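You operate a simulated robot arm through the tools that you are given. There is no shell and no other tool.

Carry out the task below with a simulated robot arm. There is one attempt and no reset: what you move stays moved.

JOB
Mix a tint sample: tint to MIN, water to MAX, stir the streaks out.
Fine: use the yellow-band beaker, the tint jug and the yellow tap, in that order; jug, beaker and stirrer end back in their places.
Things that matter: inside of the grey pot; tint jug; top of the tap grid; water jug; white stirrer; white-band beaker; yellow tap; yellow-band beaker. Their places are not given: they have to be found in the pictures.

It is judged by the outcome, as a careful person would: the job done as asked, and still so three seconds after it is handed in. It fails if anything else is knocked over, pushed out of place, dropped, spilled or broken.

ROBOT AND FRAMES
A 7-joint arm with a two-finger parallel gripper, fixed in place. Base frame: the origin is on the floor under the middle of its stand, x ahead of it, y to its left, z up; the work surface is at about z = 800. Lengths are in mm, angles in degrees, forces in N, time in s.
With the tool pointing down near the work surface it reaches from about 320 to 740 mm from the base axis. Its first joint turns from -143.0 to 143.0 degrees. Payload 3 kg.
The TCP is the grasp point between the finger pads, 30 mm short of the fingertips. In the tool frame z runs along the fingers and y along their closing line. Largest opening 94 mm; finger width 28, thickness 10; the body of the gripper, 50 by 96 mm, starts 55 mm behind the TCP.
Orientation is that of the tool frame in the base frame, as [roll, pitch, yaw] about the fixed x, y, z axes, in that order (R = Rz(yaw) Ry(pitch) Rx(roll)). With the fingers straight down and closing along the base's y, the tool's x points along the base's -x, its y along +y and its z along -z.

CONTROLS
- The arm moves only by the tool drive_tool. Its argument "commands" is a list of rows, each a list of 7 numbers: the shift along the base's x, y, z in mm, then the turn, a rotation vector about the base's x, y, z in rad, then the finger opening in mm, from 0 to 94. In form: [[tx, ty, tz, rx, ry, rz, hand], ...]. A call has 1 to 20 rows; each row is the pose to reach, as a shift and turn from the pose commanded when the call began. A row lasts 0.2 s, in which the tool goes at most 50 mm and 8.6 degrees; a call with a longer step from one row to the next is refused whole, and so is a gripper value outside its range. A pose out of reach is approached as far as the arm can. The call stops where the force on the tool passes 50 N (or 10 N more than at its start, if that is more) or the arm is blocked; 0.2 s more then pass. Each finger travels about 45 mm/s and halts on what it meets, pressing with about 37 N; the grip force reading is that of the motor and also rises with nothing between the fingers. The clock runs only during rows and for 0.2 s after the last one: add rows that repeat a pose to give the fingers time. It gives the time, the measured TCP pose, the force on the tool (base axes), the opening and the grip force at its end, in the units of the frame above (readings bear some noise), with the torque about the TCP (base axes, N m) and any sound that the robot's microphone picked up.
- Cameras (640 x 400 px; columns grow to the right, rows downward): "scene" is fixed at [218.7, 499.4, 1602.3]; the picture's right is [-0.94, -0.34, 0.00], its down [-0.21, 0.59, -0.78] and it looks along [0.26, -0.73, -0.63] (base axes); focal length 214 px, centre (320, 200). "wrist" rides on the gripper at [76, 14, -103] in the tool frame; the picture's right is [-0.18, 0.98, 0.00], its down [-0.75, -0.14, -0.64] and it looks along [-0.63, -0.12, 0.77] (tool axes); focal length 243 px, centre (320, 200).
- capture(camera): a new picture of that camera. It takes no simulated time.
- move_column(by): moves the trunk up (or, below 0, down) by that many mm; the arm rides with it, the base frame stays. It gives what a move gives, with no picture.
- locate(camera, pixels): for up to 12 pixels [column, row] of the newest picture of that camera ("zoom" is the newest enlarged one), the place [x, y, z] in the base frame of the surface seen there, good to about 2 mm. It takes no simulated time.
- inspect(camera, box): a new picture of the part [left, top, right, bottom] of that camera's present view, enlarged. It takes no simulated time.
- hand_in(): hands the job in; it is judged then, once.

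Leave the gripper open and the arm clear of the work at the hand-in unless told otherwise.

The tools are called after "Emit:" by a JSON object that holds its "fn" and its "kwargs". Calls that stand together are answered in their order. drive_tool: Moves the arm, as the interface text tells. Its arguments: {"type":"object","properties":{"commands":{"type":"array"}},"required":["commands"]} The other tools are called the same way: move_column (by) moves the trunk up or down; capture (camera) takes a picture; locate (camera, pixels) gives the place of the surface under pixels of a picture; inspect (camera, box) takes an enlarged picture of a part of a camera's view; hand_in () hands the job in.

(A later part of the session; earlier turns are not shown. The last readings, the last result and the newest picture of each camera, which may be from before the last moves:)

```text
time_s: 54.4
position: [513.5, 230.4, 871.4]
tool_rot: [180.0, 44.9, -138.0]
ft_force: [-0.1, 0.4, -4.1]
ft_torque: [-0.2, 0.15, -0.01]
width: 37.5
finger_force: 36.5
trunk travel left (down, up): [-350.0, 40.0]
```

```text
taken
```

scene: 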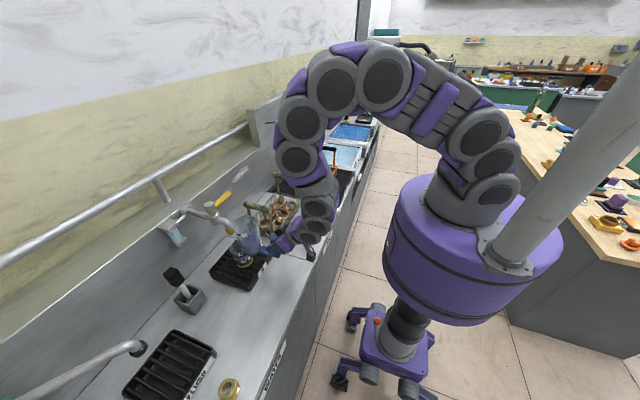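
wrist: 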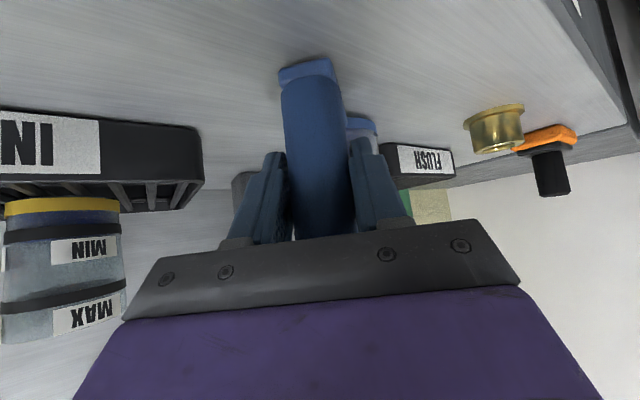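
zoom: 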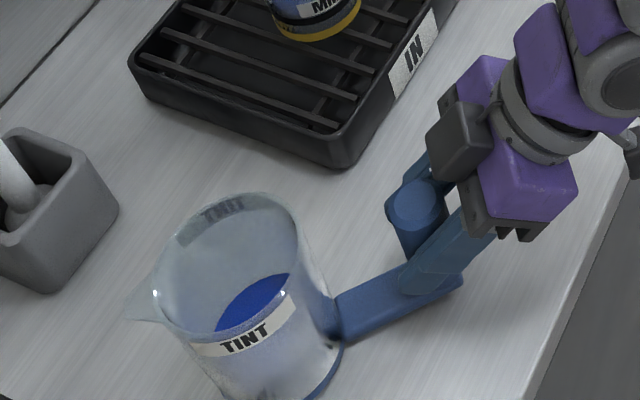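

The jug is 6 mm above its place. In the wrist view the beaker at (60,215) shows tint between the yellow base and the MIN ring. I'll lower the jug until it touches.

Emit:
{"fn": "drive_tool", "kwargs": {"commands": [[0, 0, -2, 0, 0, 0, 10], [0, 0, -4, 0, 0, 0, 10], [0, 0, -5, 0, 0, 0, 10], [0, 0, -6, 0, 0, 0, 10], [0, 0, -6, 0, 0, 0, 10]]}}

Emit:
{"fn": "inspect", "kwargs": {"camera": "wrist", "box": [0, 180, 160, 350]}}

Emit:
{"fn": "inspect", "kwargs": {"camera": "scene", "box": [200, 275, 280, 335]}}

```text
time_s: 55.5
position: [512.2, 229.5, 866.5]
tool_rot: [-180.0, 45.0, -138.0]
ft_force: [-4.5, -1.7, 11.4]
ft_torque: [0.22, -0.69, -0.06]
width: 37.3
finger_force: 36.5
trunk travel left (down, up): [-350.0, 40.0]
```

```text
2.35 times, centred on (80, 265) of wrist
```

zoom: 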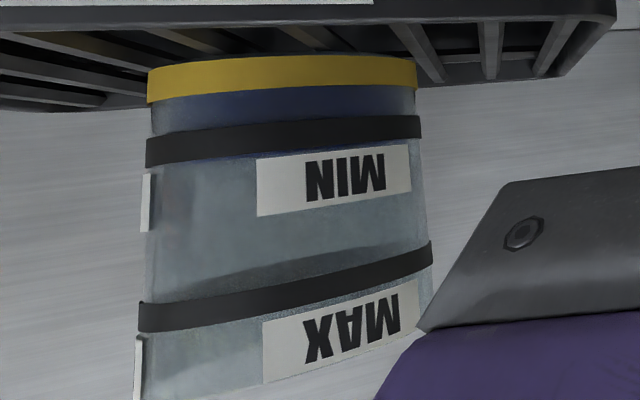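

```text
6.67 times, centred on (240, 305) of scene
```

zoom: 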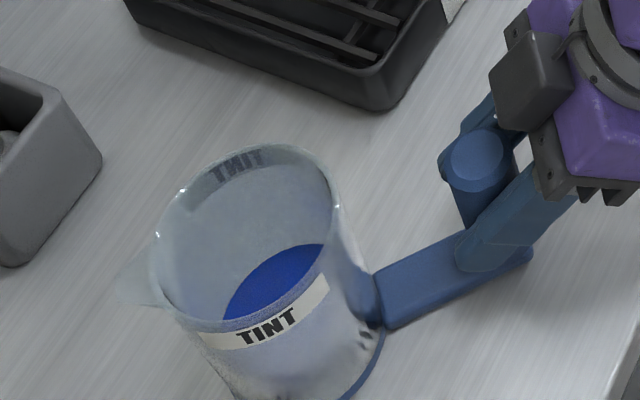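

The wrist view shows tint filling from the yellow base up to the MIN ring. The jug has touched down with 11 N. I'll ease 0.5 mm and open the fingers.

Emit:
{"fn": "drive_tool", "kwargs": {"commands": [[0, 0, 0.5, 0, 0, 0, 25], [0, 0, 0.5, 0, 0, 0, 36], [0, 0, 0.5, 0, 0, 0, 45], [0, 0, 0.5, 0, 0, 0, 55], [0, 0, 0.5, 0, 0, 0, 64], [0, 0, 0.5, 0, 0, 0, 64]]}}

Emit:
{"fn": "inspect", "kwargs": {"camera": "wrist", "box": [20, 195, 120, 260]}}

Emit:
{"fn": "inspect", "kwargs": {"camera": "scene", "box": [200, 275, 280, 335]}}

```text
time_s: 57.0
position: [513.6, 229.2, 867.1]
tool_rot: [-180.0, 44.8, -138.0]
ft_force: [0.2, 1.0, 0.2]
ft_torque: [0.01, -0.04, 0.04]
width: 63.9
finger_force: 0.0
trunk travel left (down, up): [-350.0, 40.0]
```

```text
6.15 times, centred on (70, 228) of wrist
```

zoom: 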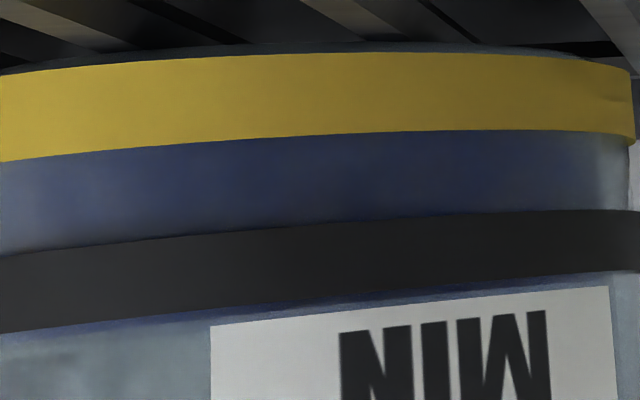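

```text
6.67 times, centred on (240, 305) of scene
```

zoom: 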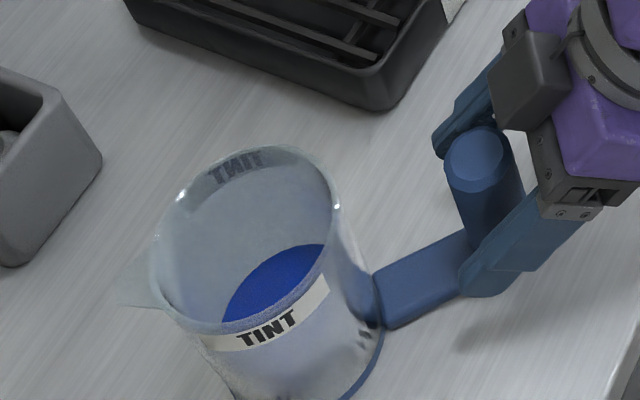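

The jug stands free at its place. The tint looks level with the top edge of the MIN ring, so I'll measure that more finely while this near-horizontal view lasts.

Emit:
{"fn": "inspect", "kwargs": {"camera": "wrist", "box": [50, 205, 120, 250]}}

Emit:
{"fn": "locate", "kwargs": {"camera": "zoom", "pixels": [[250, 60], [250, 130], [250, 190], [250, 215], [250, 225], [250, 235], [250, 245], [250, 255], [250, 265], [250, 275], [250, 285], [250, 295]]}}

```text
8.89 times, centred on (85, 228) of wrist
```

zoom: 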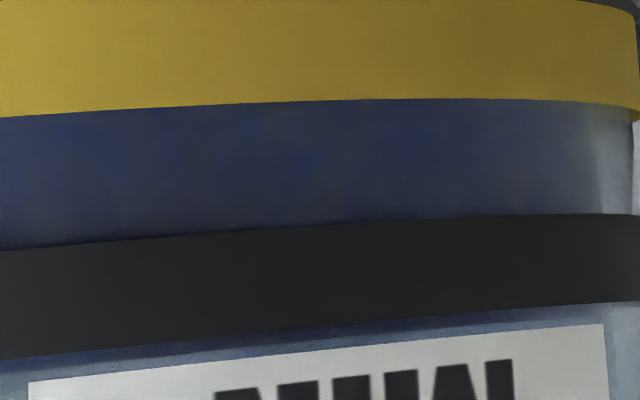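

```text
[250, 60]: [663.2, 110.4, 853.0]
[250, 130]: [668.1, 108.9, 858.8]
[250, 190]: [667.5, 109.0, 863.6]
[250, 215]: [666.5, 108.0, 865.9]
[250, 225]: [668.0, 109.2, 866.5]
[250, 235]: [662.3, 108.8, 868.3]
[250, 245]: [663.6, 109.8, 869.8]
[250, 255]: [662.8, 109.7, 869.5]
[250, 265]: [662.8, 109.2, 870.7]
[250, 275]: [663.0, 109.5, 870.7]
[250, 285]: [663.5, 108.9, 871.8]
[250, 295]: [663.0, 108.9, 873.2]
```

Emit:
{"fn": "locate", "kwargs": {"camera": "zoom", "pixels": [[250, 305], [250, 315], [250, 325], [250, 332], [250, 337], [250, 341], [250, 345], [250, 350], [250, 354], [150, 350], [150, 358], [500, 320]]}}

```text
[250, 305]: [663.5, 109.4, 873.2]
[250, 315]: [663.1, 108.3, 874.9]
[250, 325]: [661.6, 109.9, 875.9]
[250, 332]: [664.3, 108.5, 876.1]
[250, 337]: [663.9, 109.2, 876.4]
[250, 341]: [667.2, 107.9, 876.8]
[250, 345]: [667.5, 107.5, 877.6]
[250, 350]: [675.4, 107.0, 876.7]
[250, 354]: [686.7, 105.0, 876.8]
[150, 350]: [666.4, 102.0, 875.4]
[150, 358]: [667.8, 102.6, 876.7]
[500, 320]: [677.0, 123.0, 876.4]
```

The tint surface is at z≈876.8 and the MIN ring spans 867–876, so it's about 5 mm over the ring's centre, roughly 14 ml. I'd rather correct that by returning a little tint to the jug while the beaker holds only tint. First I'll leave the jug, going straight up and then above it. Then I'll dry-run the pouring pose with an empty gripper to confirm it's reachable.

Emit:
{"fn": "drive_tool", "kwargs": {"commands": [[0, 0, 15, 0, 0, 0, 64], [0, 0, 35, 0, 0, 0, 64], [0, 0, 60, 0, 0, 0, 64], [0, 0, 85, 0, 0, 0, 64], [0, 0, 110, 0, 0, 0, 64], [0, 0, 135, 0, 0, 0, 70], [0, 0, 163, 0, 0, 0, 80], [4, 12, 163, 0, 0, -0.1, 94], [8, 24, 163, 0, 0, -0.21, 94], [12, 36, 163, 0, 0, -0.32, 94], [16, 48, 163, 0, 0, -0.43, 94], [20, 58, 163, 0, 0, -0.53, 94], [24, 67, 163, 0, 0, -0.63, 94], [27.5, 74.5, 163, 0, 0, -0.733, 94], [27.5, 74.5, 163, 0, 0, -0.733, 94]]}}

Emit:
{"fn": "inspect", "kwargs": {"camera": "scene", "box": [190, 240, 290, 340]}}

```text
time_s: 60.1
position: [541.8, 304.2, 1029.4]
tool_rot: [-179.8, 44.9, 180.0]
ft_force: [-0.2, 0.4, -0.6]
ft_torque: [0.0, -0.01, -0.01]
width: 93.8
finger_force: 0.1
trunk travel left (down, up): [-350.0, 40.0]
```

```text
4.00 times, centred on (240, 290) of scene
```

zoom: 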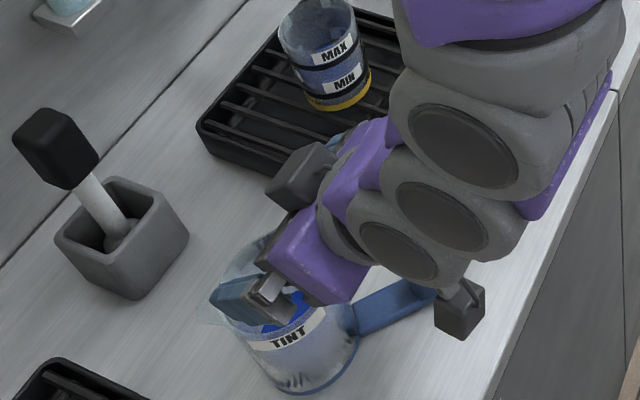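

The jug is undisturbed. Now I'll dry-run the tilt to 73° with the empty gripper, well above the jug.

Emit:
{"fn": "drive_tool", "kwargs": {"commands": [[0, 0, 0, 0, 0.11, 0, 94], [0, 0, -5, 0, 0.23, 0, 94], [0, 0, -10, 0, 0.35, 0, 94], [0, 0, -15, 0, 0.47, 0, 94], [0, 0, -20, 0, 0.59, 0, 94], [0, 0, -25, 0, 0.71, 0, 94], [0, 0, -30, 0, 0.83, 0, 94], [0, 0, -35, 0, 0.95, 0, 94], [0, 0, -40, 0, 1.07, 0, 94], [0, 0, -45, 0, 1.19, 0, 94], [0, 0, -45, 0, 1.27, 0, 94], [0, 0, -45, 0, 1.27, 0, 94]]}}

Emit:
{"fn": "inspect", "kwargs": {"camera": "scene", "box": [190, 230, 310, 340]}}

```text
time_s: 62.8
position: [472.4, 209.6, 1081.6]
tool_rot: [179.9, -24.4, -180.0]
ft_force: [1.2, -0.1, 0.1]
ft_torque: [0.01, 0.02, 0.02]
width: 94.2
finger_force: 0.1
out of reach, approached as far as the arm can: row 5, 7, 8, 9, 10, 11, 12
trunk travel left (down, up): [-350.0, 40.0]
```

```text
3.64 times, centred on (250, 285) of scene
```

zoom: 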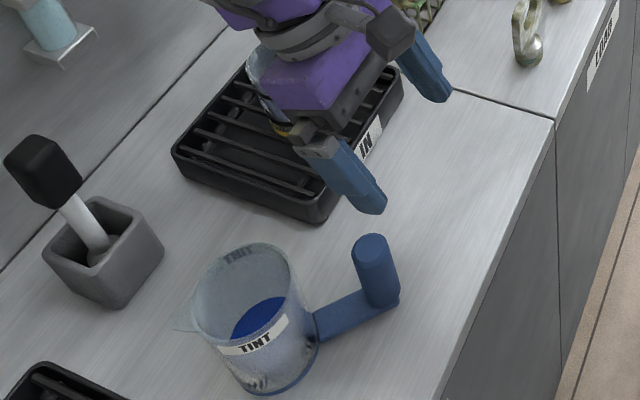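

The dry run paid off: that pose is out of reach with the tool heading straight ahead and the trunk high. The arm stopped at (472, 210, 1082) in free space. I'll straighten the tool, rise, and lower the trunk 150 mm so I can test the same pour with a heading closer to the arm's own plane.

Emit:
{"fn": "drive_tool", "kwargs": {"commands": [[5, -2, 8, 0, -0.1, 0, 94], [10, -4, 16, 0, -0.2, 0, 94], [15, -6, 24, 0, -0.3, 0, 94], [20, -8, 32, 0, -0.4, 0, 94], [26, -10, 45, 0, -0.426, 0, 94], [28, -10, 60, 0, -0.426, 0, 94], [28, -10, 60, 0, -0.426, 0, 94]]}}

Emit:
{"fn": "move_column", "kwargs": {"by": -150}}

Emit:
{"fn": "capture", "kwargs": {"camera": "scene"}}

```text
time_s: 64.3
position: [501.0, 203.3, 1139.3]
tool_rot: [-179.9, 0.1, -180.0]
ft_force: [-0.6, -0.3, 0.1]
ft_torque: [0.03, 0.03, 0.0]
width: 94.2
finger_force: 0.0
trunk travel left (down, up): [-350.0, 40.0]
```

```text
time_s: 66.1
position: [501.8, 203.3, 990.8]
tool_rot: [-179.9, 0.0, 180.0]
ft_force: [-0.3, 0.3, 0.7]
ft_torque: [0.01, -0.01, -0.01]
width: 94.0
finger_force: 0.0
trunk travel left (down, up): [-200.0, 190.0]
```

```text
taken
```

scene: 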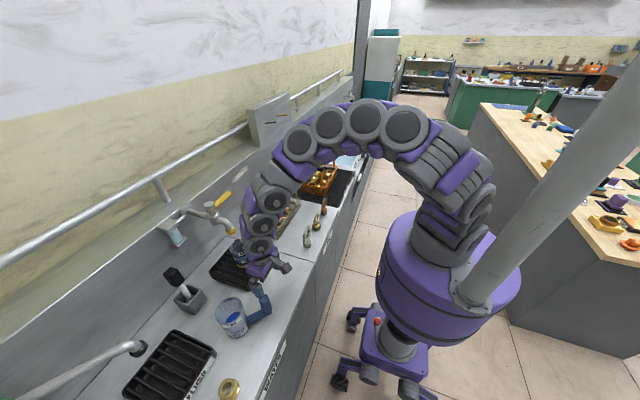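

Now I'll move above the jug, heading +20°, tool straight down.

Emit:
{"fn": "drive_tool", "kwargs": {"commands": [[5, 10, 15, 0, 0, 0.05, 94], [15, 28, 28, 0, 0, 0.12, 94], [26, 46, 38, 0, 0, 0.2, 94], [37, 66, 40, 0, 0, 0.28, 94], [47.7, 86, 40, 0, 0, 0.349, 94], [47.7, 86, 40, 0, 0, 0.349, 94]]}}

Emit:
{"fn": "drive_tool", "kwargs": {"commands": [[0, 0, -5, -0.0342, 0.094, 0, 94], [0, 0, -12, -0.0684, 0.188, 0, 94], [0, 0, -20, -0.1026, 0.282, 0, 94], [0, 0, -28, -0.1368, 0.376, 0, 94], [0, 0, -36, -0.154, 0.423, 0, 94], [0, 0, -42, -0.171, 0.47, 0, 94], [0, 0, -42, -0.171, 0.47, 0, 94]]}}

```text
time_s: 67.5
position: [549.0, 288.8, 1029.9]
tool_rot: [179.9, 0.1, -159.8]
ft_force: [0.4, 0.3, 1.1]
ft_torque: [-0.02, -0.01, 0.0]
width: 93.8
finger_force: 0.1
trunk travel left (down, up): [-200.0, 190.0]
```

```text
time_s: 69.1
position: [452.6, 263.9, 1016.5]
tool_rot: [-179.4, -28.3, -160.4]
ft_force: [-0.3, 0.9, -0.3]
ft_torque: [-0.01, 0.03, -0.02]
width: 94.1
finger_force: 0.3
out of reach, approached as far as the arm can: row 2, 3, 4, 5, 6, 7
trunk travel left (down, up): [-200.0, 190.0]
```

Tilting back past vertical is not reachable there, but the straight-down pose at the jug is. So if I grip the beaker with a flatter tool, about 20° below horizontal, a 70° tilt ends pointing straight down. I'll dry-run that: back to vertical over the jug, then tilt forward to 20° below horizontal.

Emit:
{"fn": "drive_tool", "kwargs": {"commands": [[18, 5, 10, 0.034, -0.093, 0, 94], [40, 10, 15, 0.068, -0.186, 0, 94], [60, 15, 18, 0.102, -0.279, 0, 94], [80, 20, 20, 0.136, -0.372, 0, 94], [97, 25, 24, 0.169, -0.464, 0, 94], [97, 25, 24, 0.169, -0.464, 0, 94]]}}

Emit:
{"fn": "drive_tool", "kwargs": {"commands": [[0, 0, 2, 0.045, -0.122, 0, 94], [0, 0, 4, 0.09, -0.244, 0, 94], [0, 0, 6, 0.135, -0.366, 0, 94], [0, 0, 8, 0.18, -0.488, 0, 94], [0, 0, 10, 0.225, -0.61, 0, 94], [0, 0, 10, 0.27, -0.732, 0, 94], [0, 0, 10, 0.315, -0.854, 0, 94], [0, 0, 10, 0.355, -0.972, 0, 94], [0, 0, 10, 0.39, -1.07, 0, 94], [0, 0, 10, 0.418, -1.149, 0, 94], [0, 0, 10, 0.418, -1.149, 0, 94]]}}

Emit:
{"fn": "capture", "kwargs": {"camera": "scene"}}

```text
time_s: 70.5
position: [551.3, 290.0, 1041.3]
tool_rot: [-179.9, -0.2, -160.0]
ft_force: [0.3, 0.6, 0.4]
ft_torque: [0.0, 0.02, 0.01]
width: 93.9
finger_force: 0.2
trunk travel left (down, up): [-200.0, 190.0]
```

```text
time_s: 72.9
position: [557.9, 297.7, 1066.4]
tool_rot: [-179.9, 47.2, -159.8]
ft_force: [-0.4, 0.8, 0.7]
ft_torque: [0.01, 0.01, 0.0]
width: 94.0
finger_force: 0.0
out of reach, approached as far as the arm can: row 7, 8, 9, 10, 11
trunk travel left (down, up): [-200.0, 190.0]
```

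```text
taken
```

scene: 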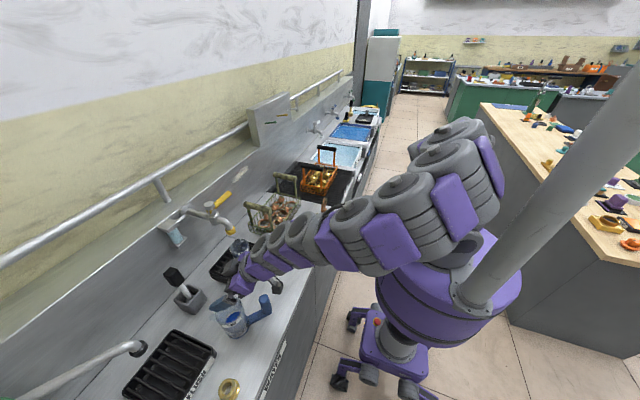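

At this trunk height that flat pose is not reachable either. A better idea is to keep the 45° grip and roll the tool about its own axis. A roll of about 105–110° tips the beaker about 70° to the side, using mostly the last joint. I'll dry-run it: heading 0°, 45° pitch, above and beside the jug at (615, 330, 1066), then roll.

Emit:
{"fn": "drive_tool", "kwargs": {"commands": [[10, 6, 0, -0.005, 0.015, -0.07, 94], [22, 14, 0, -0.01, 0.03, -0.15, 94], [34, 22, 0, -0.013, 0.036, -0.23, 94], [46, 28, 0, -0.013, 0.036, -0.3, 94], [57, 32, 0, -0.013, 0.036, -0.349, 94], [57, 32, 0, -0.013, 0.036, -0.349, 94]]}}

```text
time_s: 74.3
position: [614.9, 322.3, 1068.0]
tool_rot: [-179.6, 45.2, -179.8]
ft_force: [0.0, 0.2, 0.1]
ft_torque: [0.03, -0.01, 0.0]
width: 94.2
finger_force: 0.1
trunk travel left (down, up): [-200.0, 190.0]
```

Reachable. Now the roll dry run, +109° about the tool axis.

Emit:
{"fn": "drive_tool", "kwargs": {"commands": [[0, 0, 0, 0.096, 0, -0.096, 94], [0, 0, 0, 0.192, 0, -0.192, 94], [0, 0, 0, 0.288, 0, -0.288, 94], [0, 0, 0, 0.385, 0, -0.385, 94], [0, 0, 0, 0.481, 0, -0.481, 94], [0, 0, 0, 0.577, 0, -0.577, 94], [0, 0, 0, 0.673, 0, -0.673, 94], [0, 0, 0, 0.769, 0, -0.769, 94], [0, 0, 0, 0.866, 0, -0.866, 94], [0, 0, 0, 0.962, 0, -0.962, 94], [0, 0, 0, 1.058, 0, -1.058, 94], [0, 0, 0, 1.154, 0, -1.154, 94], [0, 0, 0, 1.25, 0, -1.25, 94], [0, 0, 0, 1.344, 0, -1.344, 94], [0, 0, 0, 1.344, 0, -1.344, 94]]}}

Emit:
{"fn": "capture", "kwargs": {"camera": "scene"}}

Emit:
{"fn": "inspect", "kwargs": {"camera": "scene", "box": [180, 220, 300, 340]}}

```text
time_s: 77.5
position: [613.7, 325.1, 1066.9]
tool_rot: [136.6, -12.9, 76.3]
ft_force: [-0.1, -0.6, -0.5]
ft_torque: [-0.01, -0.02, -0.01]
width: 94.1
finger_force: 0.1
trunk travel left (down, up): [-200.0, 190.0]
```

```text
taken
```

scene: 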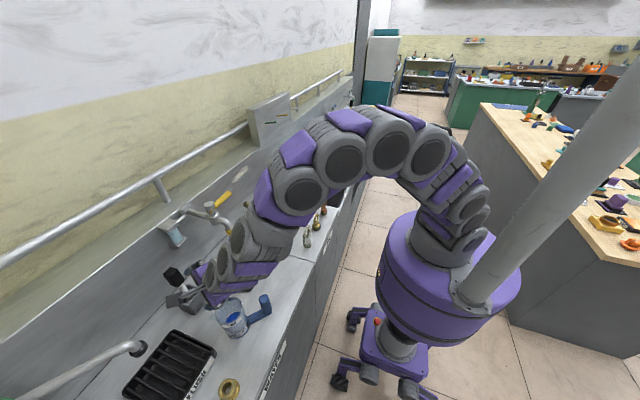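

```text
3.33 times, centred on (240, 280) of scene
```

zoom: 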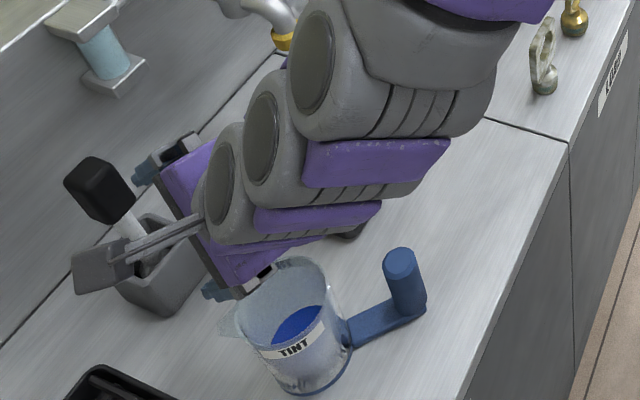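

The roll is reachable, and nothing came near the jug. I'll unroll now.

Emit:
{"fn": "drive_tool", "kwargs": {"commands": [[0, 0, 0, -0.096, 0, 0.096, 94], [0, 0, 0, -0.192, 0, 0.192, 94], [0, 0, 0, -0.288, 0, 0.288, 94], [0, 0, 0, -0.385, 0, 0.385, 94], [0, 0, 0, -0.481, 0, 0.481, 94], [0, 0, 0, -0.577, 0, 0.577, 94], [0, 0, 0, -0.673, 0, 0.673, 94], [0, 0, 0, -0.769, 0, 0.769, 94], [0, 0, 0, -0.866, 0, 0.866, 94], [0, 0, 0, -0.962, 0, 0.962, 94], [0, 0, 0, -1.058, 0, 1.058, 94], [0, 0, 0, -1.154, 0, 1.154, 94], [0, 0, 0, -1.25, 0, 1.25, 94], [0, 0, 0, -1.344, 0, 1.344, 94], [0, 0, 0, -1.344, 0, 1.344, 94]]}}

Emit:
{"fn": "capture", "kwargs": {"camera": "scene"}}

```text
time_s: 80.7
position: [615.1, 325.0, 1067.4]
tool_rot: [-179.6, 45.3, -179.5]
ft_force: [-0.3, 0.3, 0.3]
ft_torque: [0.03, -0.01, -0.03]
width: 94.1
finger_force: 0.2
trunk travel left (down, up): [-200.0, 190.0]
```

```text
taken
```

scene: 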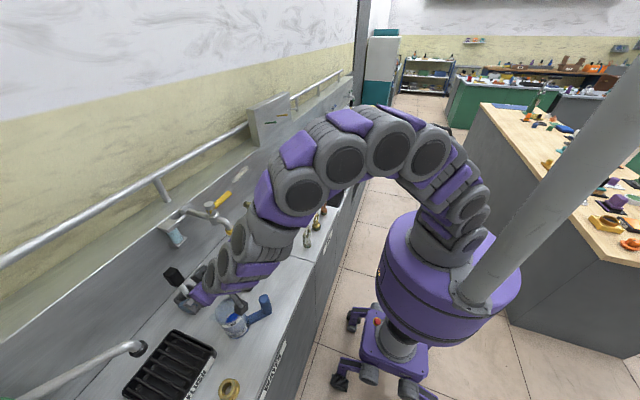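

Now I'll go back to the approach point in front of the beaker on the grid at (595, 100, 1010).

Emit:
{"fn": "drive_tool", "kwargs": {"commands": [[-2, -20, 0, 0, 0.001, -0.002, 94], [-5, -55, 0, 0, 0.002, -0.004, 94], [-9, -95, -5, 0, 0.004, -0.006, 94], [-13, -135, -15, 0, 0.005, -0.008, 94], [-17, -175, -30, 0, 0.005, -0.008, 94], [-20, -210, -45, 0, 0.005, -0.008, 94], [-20, -224.3, -57, 0, 0.005, -0.008, 94], [-20, -224.3, -57, 0, 0.005, -0.008, 94]]}}

Emit:
{"fn": "capture", "kwargs": {"camera": "wrist"}}

Emit:
{"fn": "capture", "kwargs": {"camera": "scene"}}

```text
time_s: 82.5
position: [592.4, 100.8, 1011.3]
tool_rot: [-179.7, 44.9, 179.8]
ft_force: [-1.2, 0.2, 0.2]
ft_torque: [0.01, 0.01, -0.01]
width: 94.0
finger_force: 0.0
trunk travel left (down, up): [-200.0, 190.0]
```

```text
taken
```

wrist: 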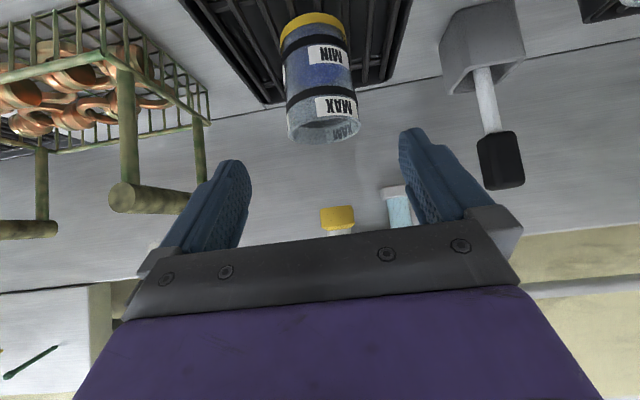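

```text
taken
```

scene: 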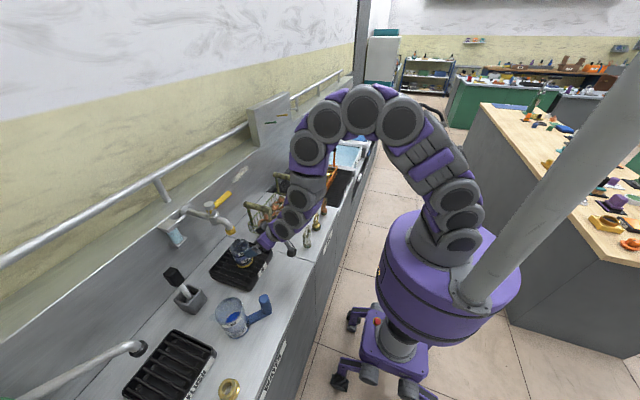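

The view matches the one after my earlier retreat. I'll go back in along the same path to the beaker grip pose.

Emit:
{"fn": "drive_tool", "kwargs": {"commands": [[9, -0.3, -17, 0, 0, 0, 94], [18, -0.3, -34, 0, 0, 0, 94], [38, -0.3, -54, 0, 0, 0, 94], [58, -0.3, -72, 0, 0, 0, 94], [78, -0.3, -84.3, 0, 0, 0, 94], [93, -0.3, -90.3, 0, 0, 0, 94], [102.5, -0.3, -94.3, 0, 0, 0, 94], [102.5, -0.3, -94.3, 0, 0, 0, 94]]}}

Emit:
{"fn": "capture", "kwargs": {"camera": "wrist"}}

Emit:
{"fn": "inspect", "kwargs": {"camera": "scene", "box": [205, 210, 285, 270]}}

```text
time_s: 84.3
position: [696.3, 100.1, 915.8]
tool_rot: [-179.6, 45.0, 179.9]
ft_force: [-0.3, 0.7, 0.5]
ft_torque: [0.01, 0.01, -0.01]
width: 94.0
finger_force: 0.0
trunk travel left (down, up): [-200.0, 190.0]
```

```text
taken
```

wrist: 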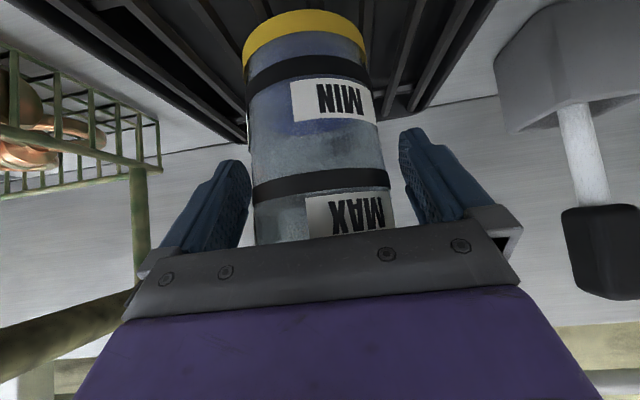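

```text
6.67 times, centred on (245, 240) of scene
```

zoom: 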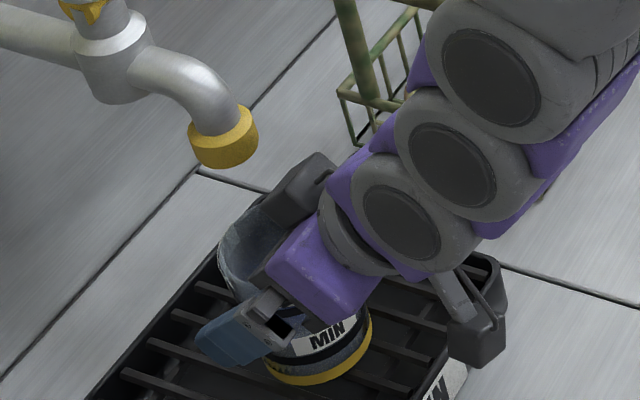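

I'm positioned like before. I'll close on the beaker and take a close look at the level from here.

Emit:
{"fn": "drive_tool", "kwargs": {"commands": [[0, 0, 0, 0, 0, 0, 80], [0, 0, 0, 0, 0, 0, 70], [0, 0, 0, 0, 0, 0, 60], [0, 0, 0, 0, 0, 0, 60], [0, 0, 0, 0, 0, 0, 60]]}}

Emit:
{"fn": "inspect", "kwargs": {"camera": "wrist", "box": [235, 5, 395, 105]}}

```text
time_s: 85.5
position: [697.4, 100.8, 917.8]
tool_rot: [-179.7, 44.9, 179.9]
ft_force: [0.9, -1.0, 0.4]
ft_torque: [-0.09, 0.0, 0.04]
width: 73.0
finger_force: 37.0
trunk travel left (down, up): [-200.0, 190.0]
```

```text
4.00 times, centred on (315, 55) of wrist
```

zoom: 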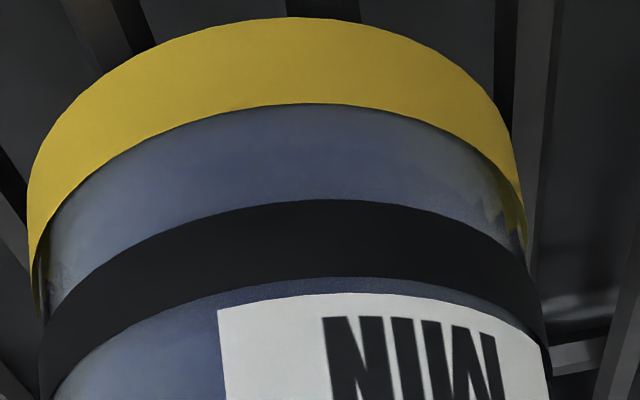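

Gripped at 73 mm. I'll lift 14 mm, back straight out from under the nozzle, and then rise.

Emit:
{"fn": "drive_tool", "kwargs": {"commands": [[0, 0, 3, 0, 0, 0, 60], [0, 0, 8, 0, 0, 0, 60], [0, 0, 14, 0, 0, 0, 60], [-5, 0, 14, 0, 0, 0, 60], [-15, 0, 14, 0, 0, 0, 60], [-30, 0, 14, 0, 0, 0, 60], [-48, 0, 14, 0, 0, 0, 60], [-66, 0, 16, 0, 0, 0, 60], [-80, 0, 22, 0, 0, 0, 60], [-90, 0, 32, 0, 0, 0, 60], [-94, 0, 46, 0, 0, 0, 60], [-94, 0, 64, 0, 0, 0, 60], [-94, 0, 84, 0, 0, 0, 60], [-94, 0, 104, 0, 0, 0, 60], [-94, 0, 118, 0, 0, 0, 60], [-94, 0, 124, 0, 0, 0, 60], [-94, 0, 124, 0, 0, 0, 60]]}}

Emit:
{"fn": "capture", "kwargs": {"camera": "wrist"}}

Emit:
{"fn": "capture", "kwargs": {"camera": "scene"}}

```text
time_s: 89.1
position: [603.7, 99.9, 1040.7]
tool_rot: [-179.8, 44.8, 179.8]
ft_force: [0.3, -0.4, -1.9]
ft_torque: [-0.02, 0.0, -0.02]
width: 73.1
finger_force: 36.8
trunk travel left (down, up): [-200.0, 190.0]
```

```text
taken
```

wrist: 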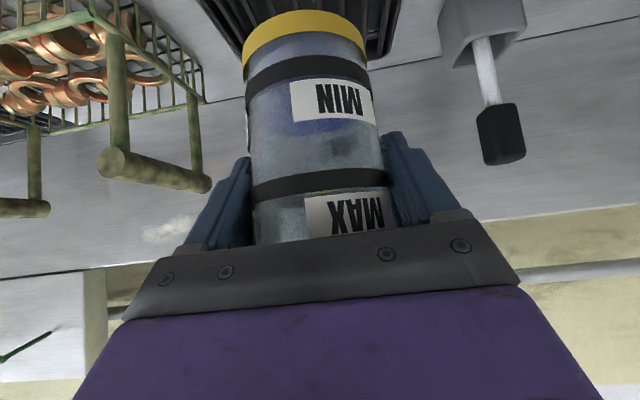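

```text
taken
```

scene: 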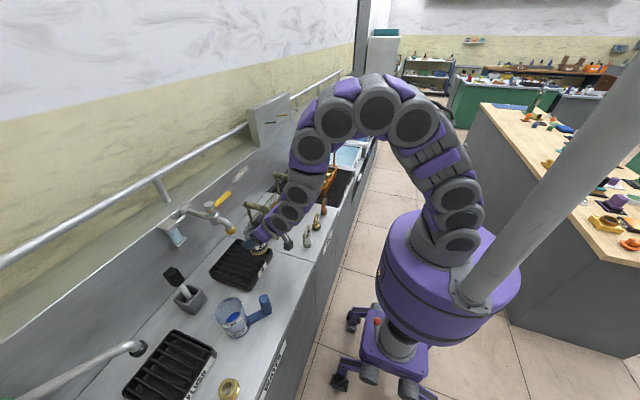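

Before pouring back, I'll record the tint surface height relative to the ring in this hold pose as a baseline.

Emit:
{"fn": "inspect", "kwargs": {"camera": "wrist", "box": [240, 40, 400, 140]}}

Emit:
{"fn": "locate", "kwargs": {"camera": "zoom", "pixels": [[150, 240], [150, 260], [150, 280], [150, 300], [150, 320], [180, 260], [180, 300], [120, 190], [120, 160], [300, 100], [300, 150], [180, 340]]}}

```text
4.00 times, centred on (320, 90) of wrist
```

zoom: 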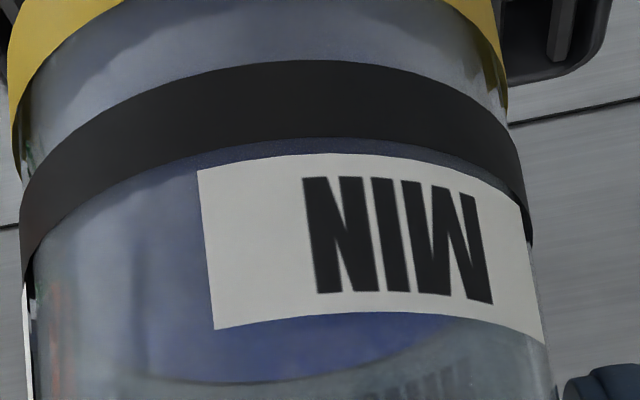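

```text
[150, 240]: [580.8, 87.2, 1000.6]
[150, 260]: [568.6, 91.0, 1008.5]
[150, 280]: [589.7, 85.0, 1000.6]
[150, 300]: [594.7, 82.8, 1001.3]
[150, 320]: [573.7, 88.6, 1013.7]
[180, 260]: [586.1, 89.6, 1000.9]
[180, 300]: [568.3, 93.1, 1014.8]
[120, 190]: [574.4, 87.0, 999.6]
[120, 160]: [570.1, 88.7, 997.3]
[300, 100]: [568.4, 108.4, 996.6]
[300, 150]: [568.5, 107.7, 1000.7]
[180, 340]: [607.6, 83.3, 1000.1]
```

This gives a clean reading: surface at z=1000.6, ring centre 996.6, so the tint is 4 mm over. Now I'll carry it level over beside the jug at (615, 330).

Emit:
{"fn": "drive_tool", "kwargs": {"commands": [[0.5, 6, 0, 0, 0, 0, 60], [1, 16, 0, 0, 0, 0, 60], [2, 31, 0, 0, 0, 0, 60], [3, 49, 0, 0, 0, 0, 60], [4, 69, 0, 0, 0, 0, 60], [5, 90, 0, 0, 0, 0, 60], [6, 112, 0, 0, 0, 0, 60], [7, 134, 0, 0, 0, 0, 60], [8, 156, 0, 0, 0, 0, 60], [9, 177, 0, 0, 0, 0, 60], [10, 196, 0, 0, 0, 0, 60], [11, 212, 0, 0, 0, 0, 60], [11.3, 223, 0, 0, 0, 0, 60], [11.3, 230, 0, 0, 0, 0, 60], [11.3, 230, 0, 0, 0, 0, 60]]}}

Emit:
{"fn": "inspect", "kwargs": {"camera": "scene", "box": [170, 230, 290, 340]}}

```text
time_s: 92.3
position: [615.2, 329.5, 1040.0]
tool_rot: [-179.7, 44.9, 179.9]
ft_force: [-0.5, 0.9, -1.9]
ft_torque: [-0.01, -0.04, -0.01]
width: 73.0
finger_force: 36.7
trunk travel left (down, up): [-200.0, 190.0]
```

```text
3.64 times, centred on (230, 285) of scene
```

zoom: 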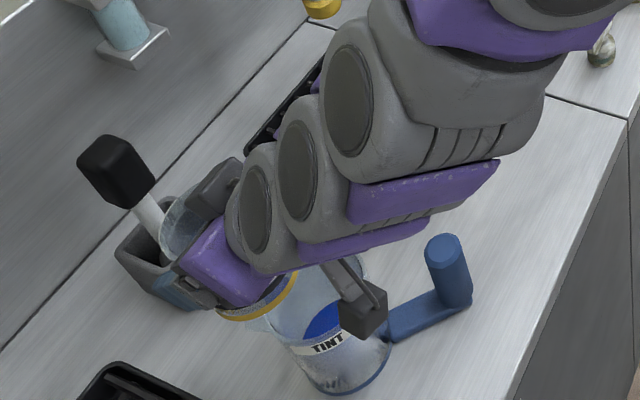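

Everything is clear. I'll roll to 95°, which is about 63° of beaker tilt, below the expected pour angle of about 68°. I'm staying at this safe height.

Emit:
{"fn": "drive_tool", "kwargs": {"commands": [[0, 0, 0, 0.05, 0, -0.05, 60], [0, 0, 0, 0.12, 0, -0.12, 60], [0, 0, 0, 0.2, 0, -0.2, 60], [0, 0, 0, 0.28, 0, -0.28, 60], [0, 0, 0, 0.36, 0, -0.36, 60], [0, 0, 0, 0.44, 0, -0.44, 60], [0, 0, 0, 0.52, 0, -0.52, 60], [0, 0, 0, 0.6, 0, -0.6, 60], [0, 0, 0, 0.68, 0, -0.68, 60], [0, 0, 0, 0.76, 0, -0.76, 60], [0, 0, 0, 0.84, 0, -0.84, 60], [0, 0, 0, 0.92, 0, -0.92, 60], [0, 0, 0, 1.0, 0, -1.0, 60], [0, 0, 0, 1.07, 0, -1.07, 60], [0, 0, 0, 1.13, 0, -1.13, 60], [0, 0, 0, 1.172, 0, -1.172, 60], [0, 0, 0, 1.172, 0, -1.172, 60]]}}

Emit:
{"fn": "inspect", "kwargs": {"camera": "scene", "box": [170, 230, 290, 340]}}

Emit:
{"fn": "capture", "kwargs": {"camera": "wrist"}}

```text
time_s: 95.9
position: [613.2, 330.1, 1040.8]
tool_rot: [135.6, -3.6, 86.5]
ft_force: [-0.2, 0.7, -1.1]
ft_torque: [-0.04, 0.05, -0.04]
width: 72.6
finger_force: 36.9
trunk travel left (down, up): [-200.0, 190.0]
```

```text
3.64 times, centred on (230, 285) of scene
```

zoom: 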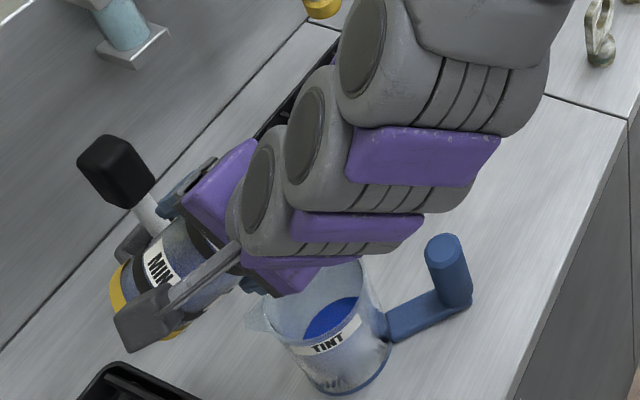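

```text
taken
```

wrist: 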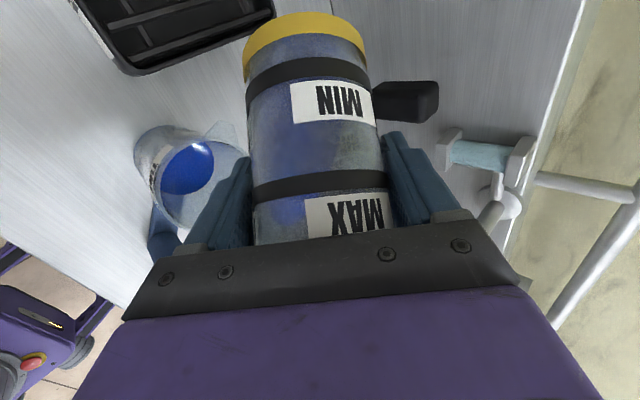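

The lip should now be above the middle of the jug at about (590, 300). I'll lower 33 mm and roll on to 102°, still just below the expected start of flow.

Emit:
{"fn": "drive_tool", "kwargs": {"commands": [[0, 0, -6, 0, 0, 0, 60], [0, 0, -15, 0, 0, 0, 60], [0, 0, -25, 0, 0, 0, 60], [0, 0, -33, 0, 0, 0, 60], [0, 0, -33, 0.03, 0, -0.03, 60], [0, 0, -33, 0.06, 0, -0.06, 60], [0, 0, -33, 0.086, 0, -0.086, 60], [0, 0, -33, 0.086, 0, -0.086, 60]]}}

Emit:
{"fn": "capture", "kwargs": {"camera": "wrist"}}

Emit:
{"fn": "inspect", "kwargs": {"camera": "scene", "box": [190, 270, 270, 330]}}

```text
time_s: 97.7
position: [614.1, 331.4, 1007.1]
tool_rot: [136.1, -8.5, 81.3]
ft_force: [0.3, 0.1, -1.2]
ft_torque: [0.0, 0.05, -0.02]
width: 73.1
finger_force: 36.9
trunk travel left (down, up): [-200.0, 190.0]
```

```text
taken
```

wrist: 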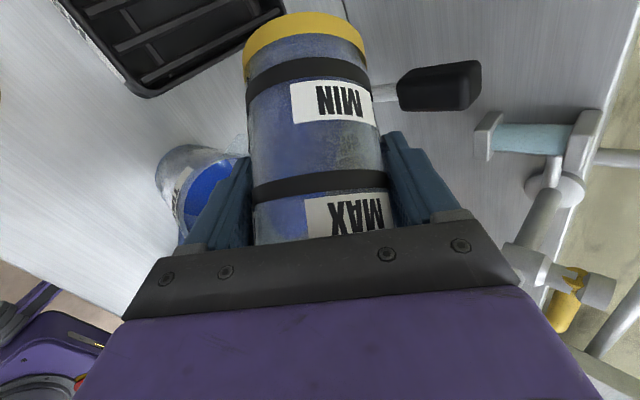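

```text
6.67 times, centred on (230, 300) of scene
```

zoom: 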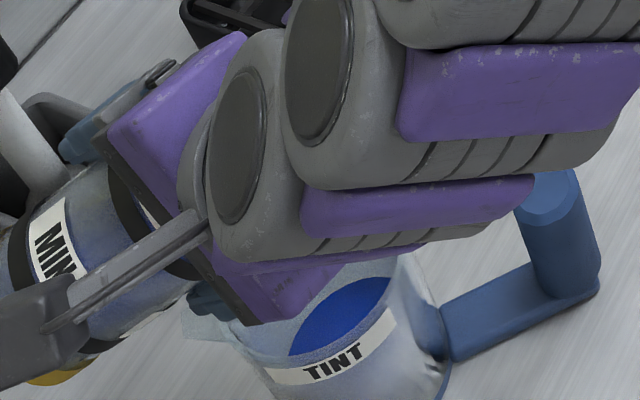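

No flow yet. I'll roll 3° more to about 105° and look for a stream.

Emit:
{"fn": "drive_tool", "kwargs": {"commands": [[0, 0, 0, 0.0185, 0, -0.0185, 60], [0, 0, 0, 0.037, 0, -0.037, 60], [0, 0, 0, 0.037, 0, -0.037, 60]]}}

Emit:
{"fn": "inspect", "kwargs": {"camera": "scene", "box": [210, 285, 260, 325]}}

Emit:
{"fn": "inspect", "kwargs": {"camera": "wrist", "box": [140, 60, 400, 250]}}

```text
time_s: 98.5
position: [614.0, 331.1, 1006.4]
tool_rot: [136.5, -10.7, 79.2]
ft_force: [0.3, 0.0, -0.8]
ft_torque: [-0.01, 0.06, 0.0]
width: 72.6
finger_force: 37.4
trunk travel left (down, up): [-200.0, 190.0]
```

```text
10.00 times, centred on (235, 305) of scene
```

zoom: 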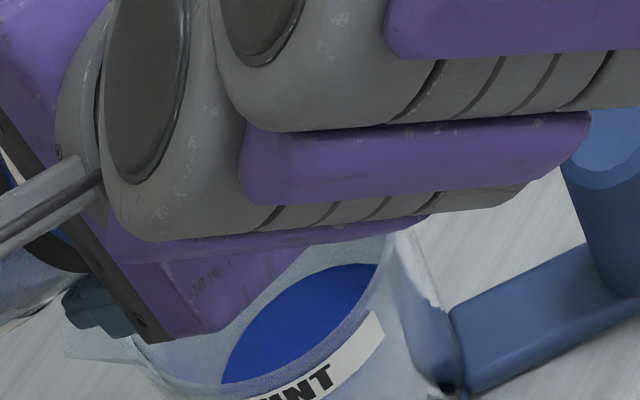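

```text
2.11 times, centred on (270, 155) of wrist
```

zoom: 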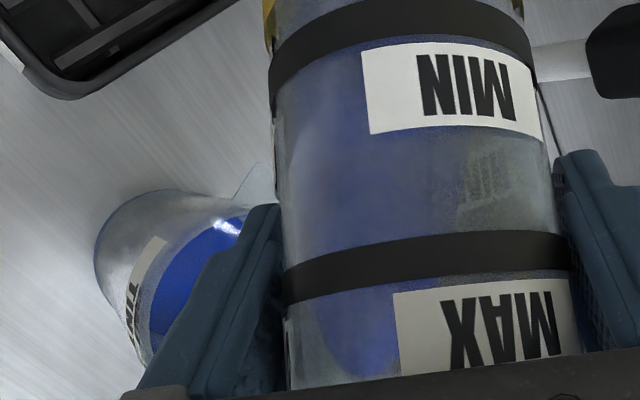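

Projecting the lip straight down lands in the middle of the jug's liquid, at wrist pixel (217,192). There's no flow yet. I'll roll 2° more.

Emit:
{"fn": "drive_tool", "kwargs": {"commands": [[0, 0, 0, 0.0125, 0, -0.0125, 60], [0, 0, 0, 0.025, 0, -0.025, 60], [0, 0, 0, 0.025, 0, -0.025, 60]]}}

Emit:
{"fn": "inspect", "kwargs": {"camera": "scene", "box": [210, 285, 260, 325]}}

Emit:
{"fn": "inspect", "kwargs": {"camera": "wrist", "box": [160, 130, 340, 250]}}

```text
time_s: 99.3
position: [613.3, 331.3, 1006.5]
tool_rot: [136.7, -12.1, 77.8]
ft_force: [0.5, -0.3, -1.6]
ft_torque: [-0.01, 0.03, 0.0]
width: 72.8
finger_force: 36.8
trunk travel left (down, up): [-200.0, 190.0]
```

```text
10.00 times, centred on (235, 305) of scene
```

zoom: 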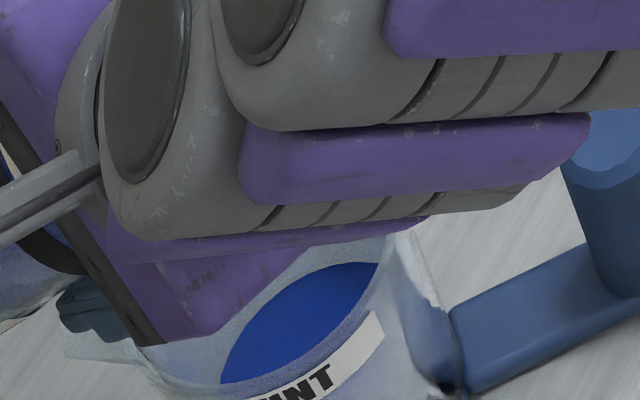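

```text
3.33 times, centred on (250, 190) of wrist
```

zoom: 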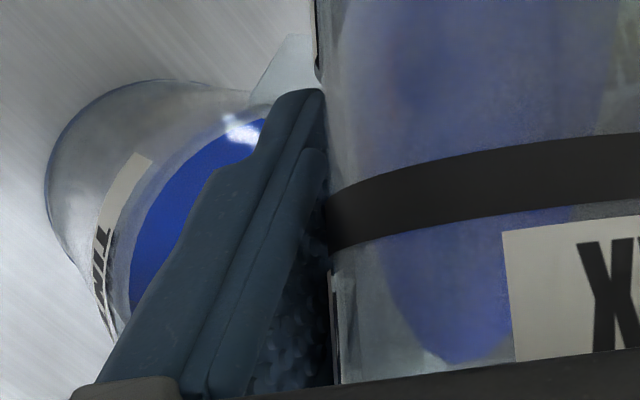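

The liquid inside, seen at zoom (450,360), is now very near the rim. I'll roll 2° more.

Emit:
{"fn": "drive_tool", "kwargs": {"commands": [[0, 0, 0, 0.0125, 0, -0.0125, 60], [0, 0, 0, 0.025, 0, -0.025, 60], [0, 0, 0, 0.025, 0, -0.025, 60]]}}

Emit:
{"fn": "inspect", "kwargs": {"camera": "wrist", "box": [160, 130, 340, 250]}}

Emit:
{"fn": "inspect", "kwargs": {"camera": "scene", "box": [205, 285, 255, 325]}}

```text
time_s: 100.1
position: [614.8, 330.4, 1007.7]
tool_rot: [137.1, -13.4, 76.2]
ft_force: [-0.1, -0.1, -1.6]
ft_torque: [-0.03, 0.02, 0.02]
width: 72.6
finger_force: 37.2
trunk travel left (down, up): [-200.0, 190.0]
```

```text
3.33 times, centred on (250, 190) of wrist
```

zoom: 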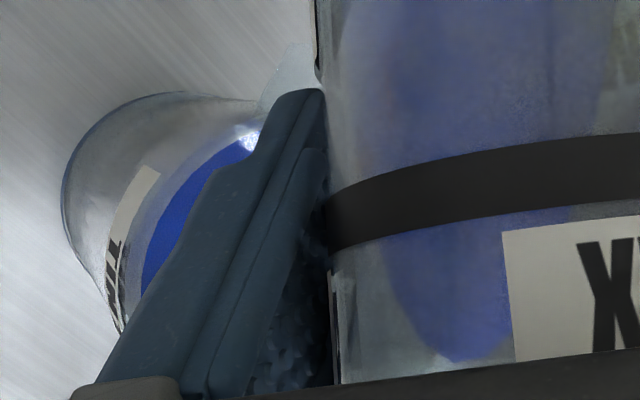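

```text
10.00 times, centred on (230, 305) of scene
```

zoom: 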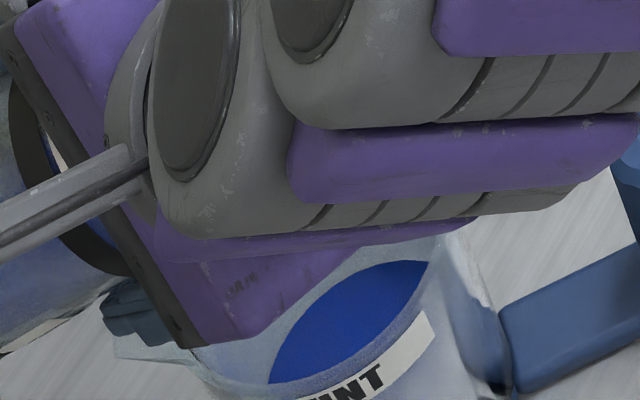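

The liquid front hasn't moved with the last steps, so it's probably at the lip and trickling. I'll roll back upright at the safe height and measure what remains.

Emit:
{"fn": "drive_tool", "kwargs": {"commands": [[0, 0, 0, -0.06, 0, 0.06, 60], [0, 0, 4, -0.14, 0, 0.14, 60], [0, 0, 12, -0.22, 0, 0.22, 60], [0, 0, 22, -0.3, 0, 0.3, 60], [0, 0, 33, -0.38, 0, 0.38, 60], [0, 0, 33, -0.46, 0, 0.46, 60], [0, 0, 33, -0.54, 0, 0.54, 60], [0, 0, 33, -0.62, 0, 0.62, 60], [0, 0, 33, -0.7, 0, 0.7, 60], [0, 0, 33, -0.78, 0, 0.78, 60], [0, 0, 33, -0.86, 0, 0.86, 60], [0, 0, 33, -0.94, 0, 0.94, 60], [0, 0, 33, -1.02, 0, 1.02, 60], [0, 0, 33, -1.1, 0, 1.1, 60], [0, 0, 33, -1.18, 0, 1.18, 60], [0, 0, 33, -1.25, 0, 1.25, 60], [0, 0, 33, -1.31, 0, 1.31, 60], [0, 0, 33, -1.345, 0, 1.345, 60], [0, 0, 33, -1.345, 0, 1.345, 60], [0, 0, 33, -1.345, 0, 1.345, 60]]}}

Emit:
{"fn": "inspect", "kwargs": {"camera": "wrist", "box": [240, 40, 400, 140]}}

Emit:
{"fn": "locate", "kwargs": {"camera": "zoom", "pixels": [[150, 240], [150, 260], [150, 280], [150, 300], [180, 260], [180, 280], [120, 230], [180, 340], [300, 100], [300, 60], [300, 140], [180, 320]]}}

```text
time_s: 104.3
position: [614.8, 330.7, 1040.3]
tool_rot: [-179.6, 44.7, 179.9]
ft_force: [0.1, -0.4, -2.3]
ft_torque: [0.01, 0.01, 0.04]
width: 72.7
finger_force: 37.4
trunk travel left (down, up): [-200.0, 190.0]
```

```text
4.00 times, centred on (320, 90) of wrist
```

zoom: 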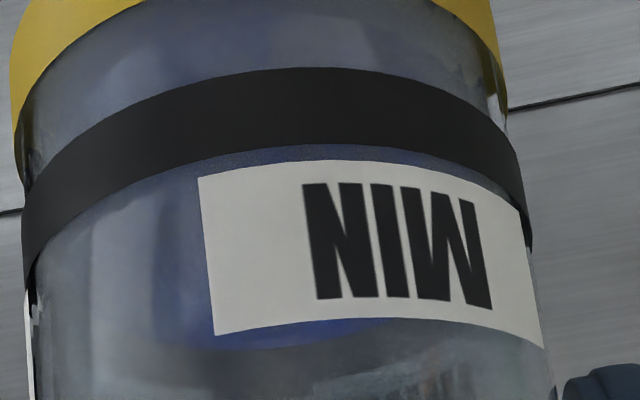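

```text
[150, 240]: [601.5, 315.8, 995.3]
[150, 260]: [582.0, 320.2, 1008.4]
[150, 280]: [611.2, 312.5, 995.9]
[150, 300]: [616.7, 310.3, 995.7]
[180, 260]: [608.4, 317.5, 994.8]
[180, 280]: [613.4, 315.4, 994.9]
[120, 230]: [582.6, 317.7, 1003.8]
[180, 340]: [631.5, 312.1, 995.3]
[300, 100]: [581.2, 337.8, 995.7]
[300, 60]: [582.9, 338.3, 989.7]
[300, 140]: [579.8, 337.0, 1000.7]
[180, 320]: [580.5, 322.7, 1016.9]
```

The tint surface is now at z≈995.3 against the ring centre at about 996.3, so it's on the MIN ring to within about 1 mm. I'll check for any spill around the jug before moving.

Emit:
{"fn": "drive_tool", "kwargs": {"commands": [[-0.5, -6, 0, 0, 0, 0, 60], [-1, -16, 0, 0, 0, 0, 60], [-2, -31, 0, 0, 0, 0, 60], [-3, -49, 0, 0, 0, 0, 60], [-4, -69, 0, 0, 0, 0, 60], [-5, -90, 0, 0, 0, 0, 60], [-6, -112, 0, 0, 0, 0, 60], [-7, -134, 0, 0, 0, 0, 60], [-8, -156, 0, 0, 0, 0, 60], [-9, -177, 0, 0, 0, 0, 60], [-10, -196, 0, 0, 0, 0, 60], [-11, -212, 0, 0, 0, 0, 60], [-11.3, -223, 0, 0, 0, 0, 60], [-11.3, -230, 0, 0, 0, 0, 60], [-11.3, -230, 0, 0, 0, 0, 60]]}}

Emit:
{"fn": "inspect", "kwargs": {"camera": "scene", "box": [170, 260, 290, 350]}}

Emit:
{"fn": "capture", "kwargs": {"camera": "wrist"}}

```text
time_s: 107.5
position: [602.9, 101.3, 1040.0]
tool_rot: [-179.7, 44.8, 179.9]
ft_force: [0.4, 0.9, -1.2]
ft_torque: [0.02, 0.01, 0.0]
width: 72.7
finger_force: 37.0
trunk travel left (down, up): [-200.0, 190.0]
```

```text
4.44 times, centred on (230, 305) of scene
```

zoom: 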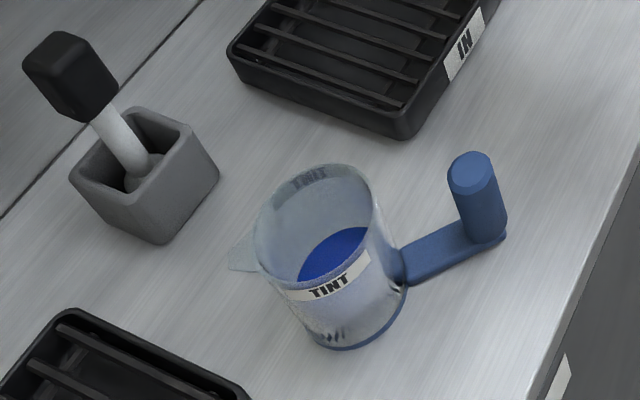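

```text
taken
```

wrist: 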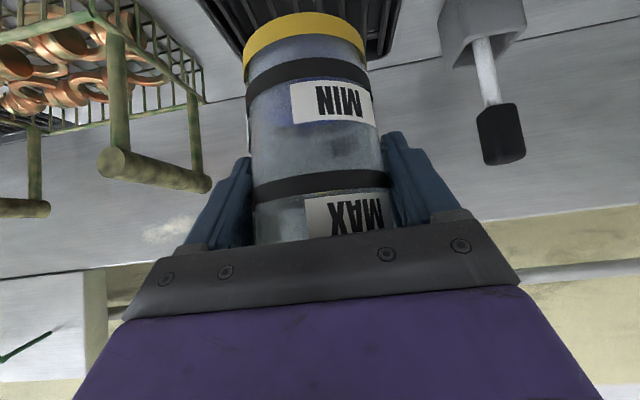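

The counter around the jug is clean. I'll return the beaker under the tap along the reverse of the path I used, stopping about 4 mm above the grid.

Emit:
{"fn": "drive_tool", "kwargs": {"commands": [[0, 0, -6, 0, 0, 0, 60], [0, 0, -20, 0, 0, 0, 60], [0, 0, -40, 0, 0, 0, 60], [0, 0, -60, 0, 0, 0, 60], [0, 0, -78, 0, 0, 0, 60], [4, 0, -92, 0, 0, 0, 60], [14, 0, -102, 0, 0, 0, 60], [28, 0, -108, 0, 0, 0, 60], [46, -0.3, -110, 0, 0, 0, 60], [64, -0.5, -110, 0, 0, 0, 60], [79, -0.5, -110, 0, 0, 0, 60], [89, -0.5, -110, 0, 0, 0, 60], [94, -0.5, -110, 0, 0, 0, 60], [94, -0.5, -115, 0, 0, 0, 60], [94, -0.5, -119, 0, 0, 0, 60], [94, -0.5, -119, 0, 0, 0, 60]]}}

Emit:
{"fn": "inspect", "kwargs": {"camera": "scene", "box": [205, 210, 285, 270]}}

```text
time_s: 110.9
position: [696.7, 100.2, 921.0]
tool_rot: [-179.8, 44.9, 179.9]
ft_force: [-0.8, 0.0, -2.1]
ft_torque: [-0.03, 0.02, -0.01]
width: 72.8
finger_force: 36.5
trunk travel left (down, up): [-200.0, 190.0]
```

```text
6.67 times, centred on (245, 240) of scene
```

zoom: 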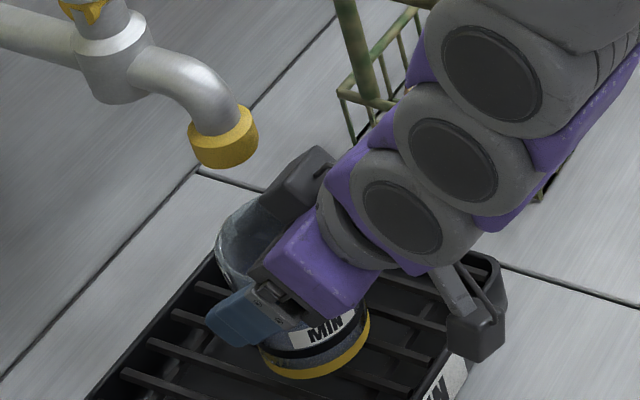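

Now I'll lower in 1 mm steps until contact.

Emit:
{"fn": "drive_tool", "kwargs": {"commands": [[0, 0, -1, 0, 0, 0, 60], [0, 0, -2, 0, 0, 0, 60], [0, 0, -3, 0, 0, 0, 60], [0, 0, -3.5, 0, 0, 0, 60], [0, 0, -3.5, 0, 0, 0, 60]]}}

```text
time_s: 112.1
position: [695.7, 99.2, 916.7]
tool_rot: [-179.7, 44.9, 179.9]
ft_force: [0.1, 0.6, -1.1]
ft_torque: [-0.01, 0.0, 0.0]
width: 72.5
finger_force: 37.5
trunk travel left (down, up): [-200.0, 190.0]
```

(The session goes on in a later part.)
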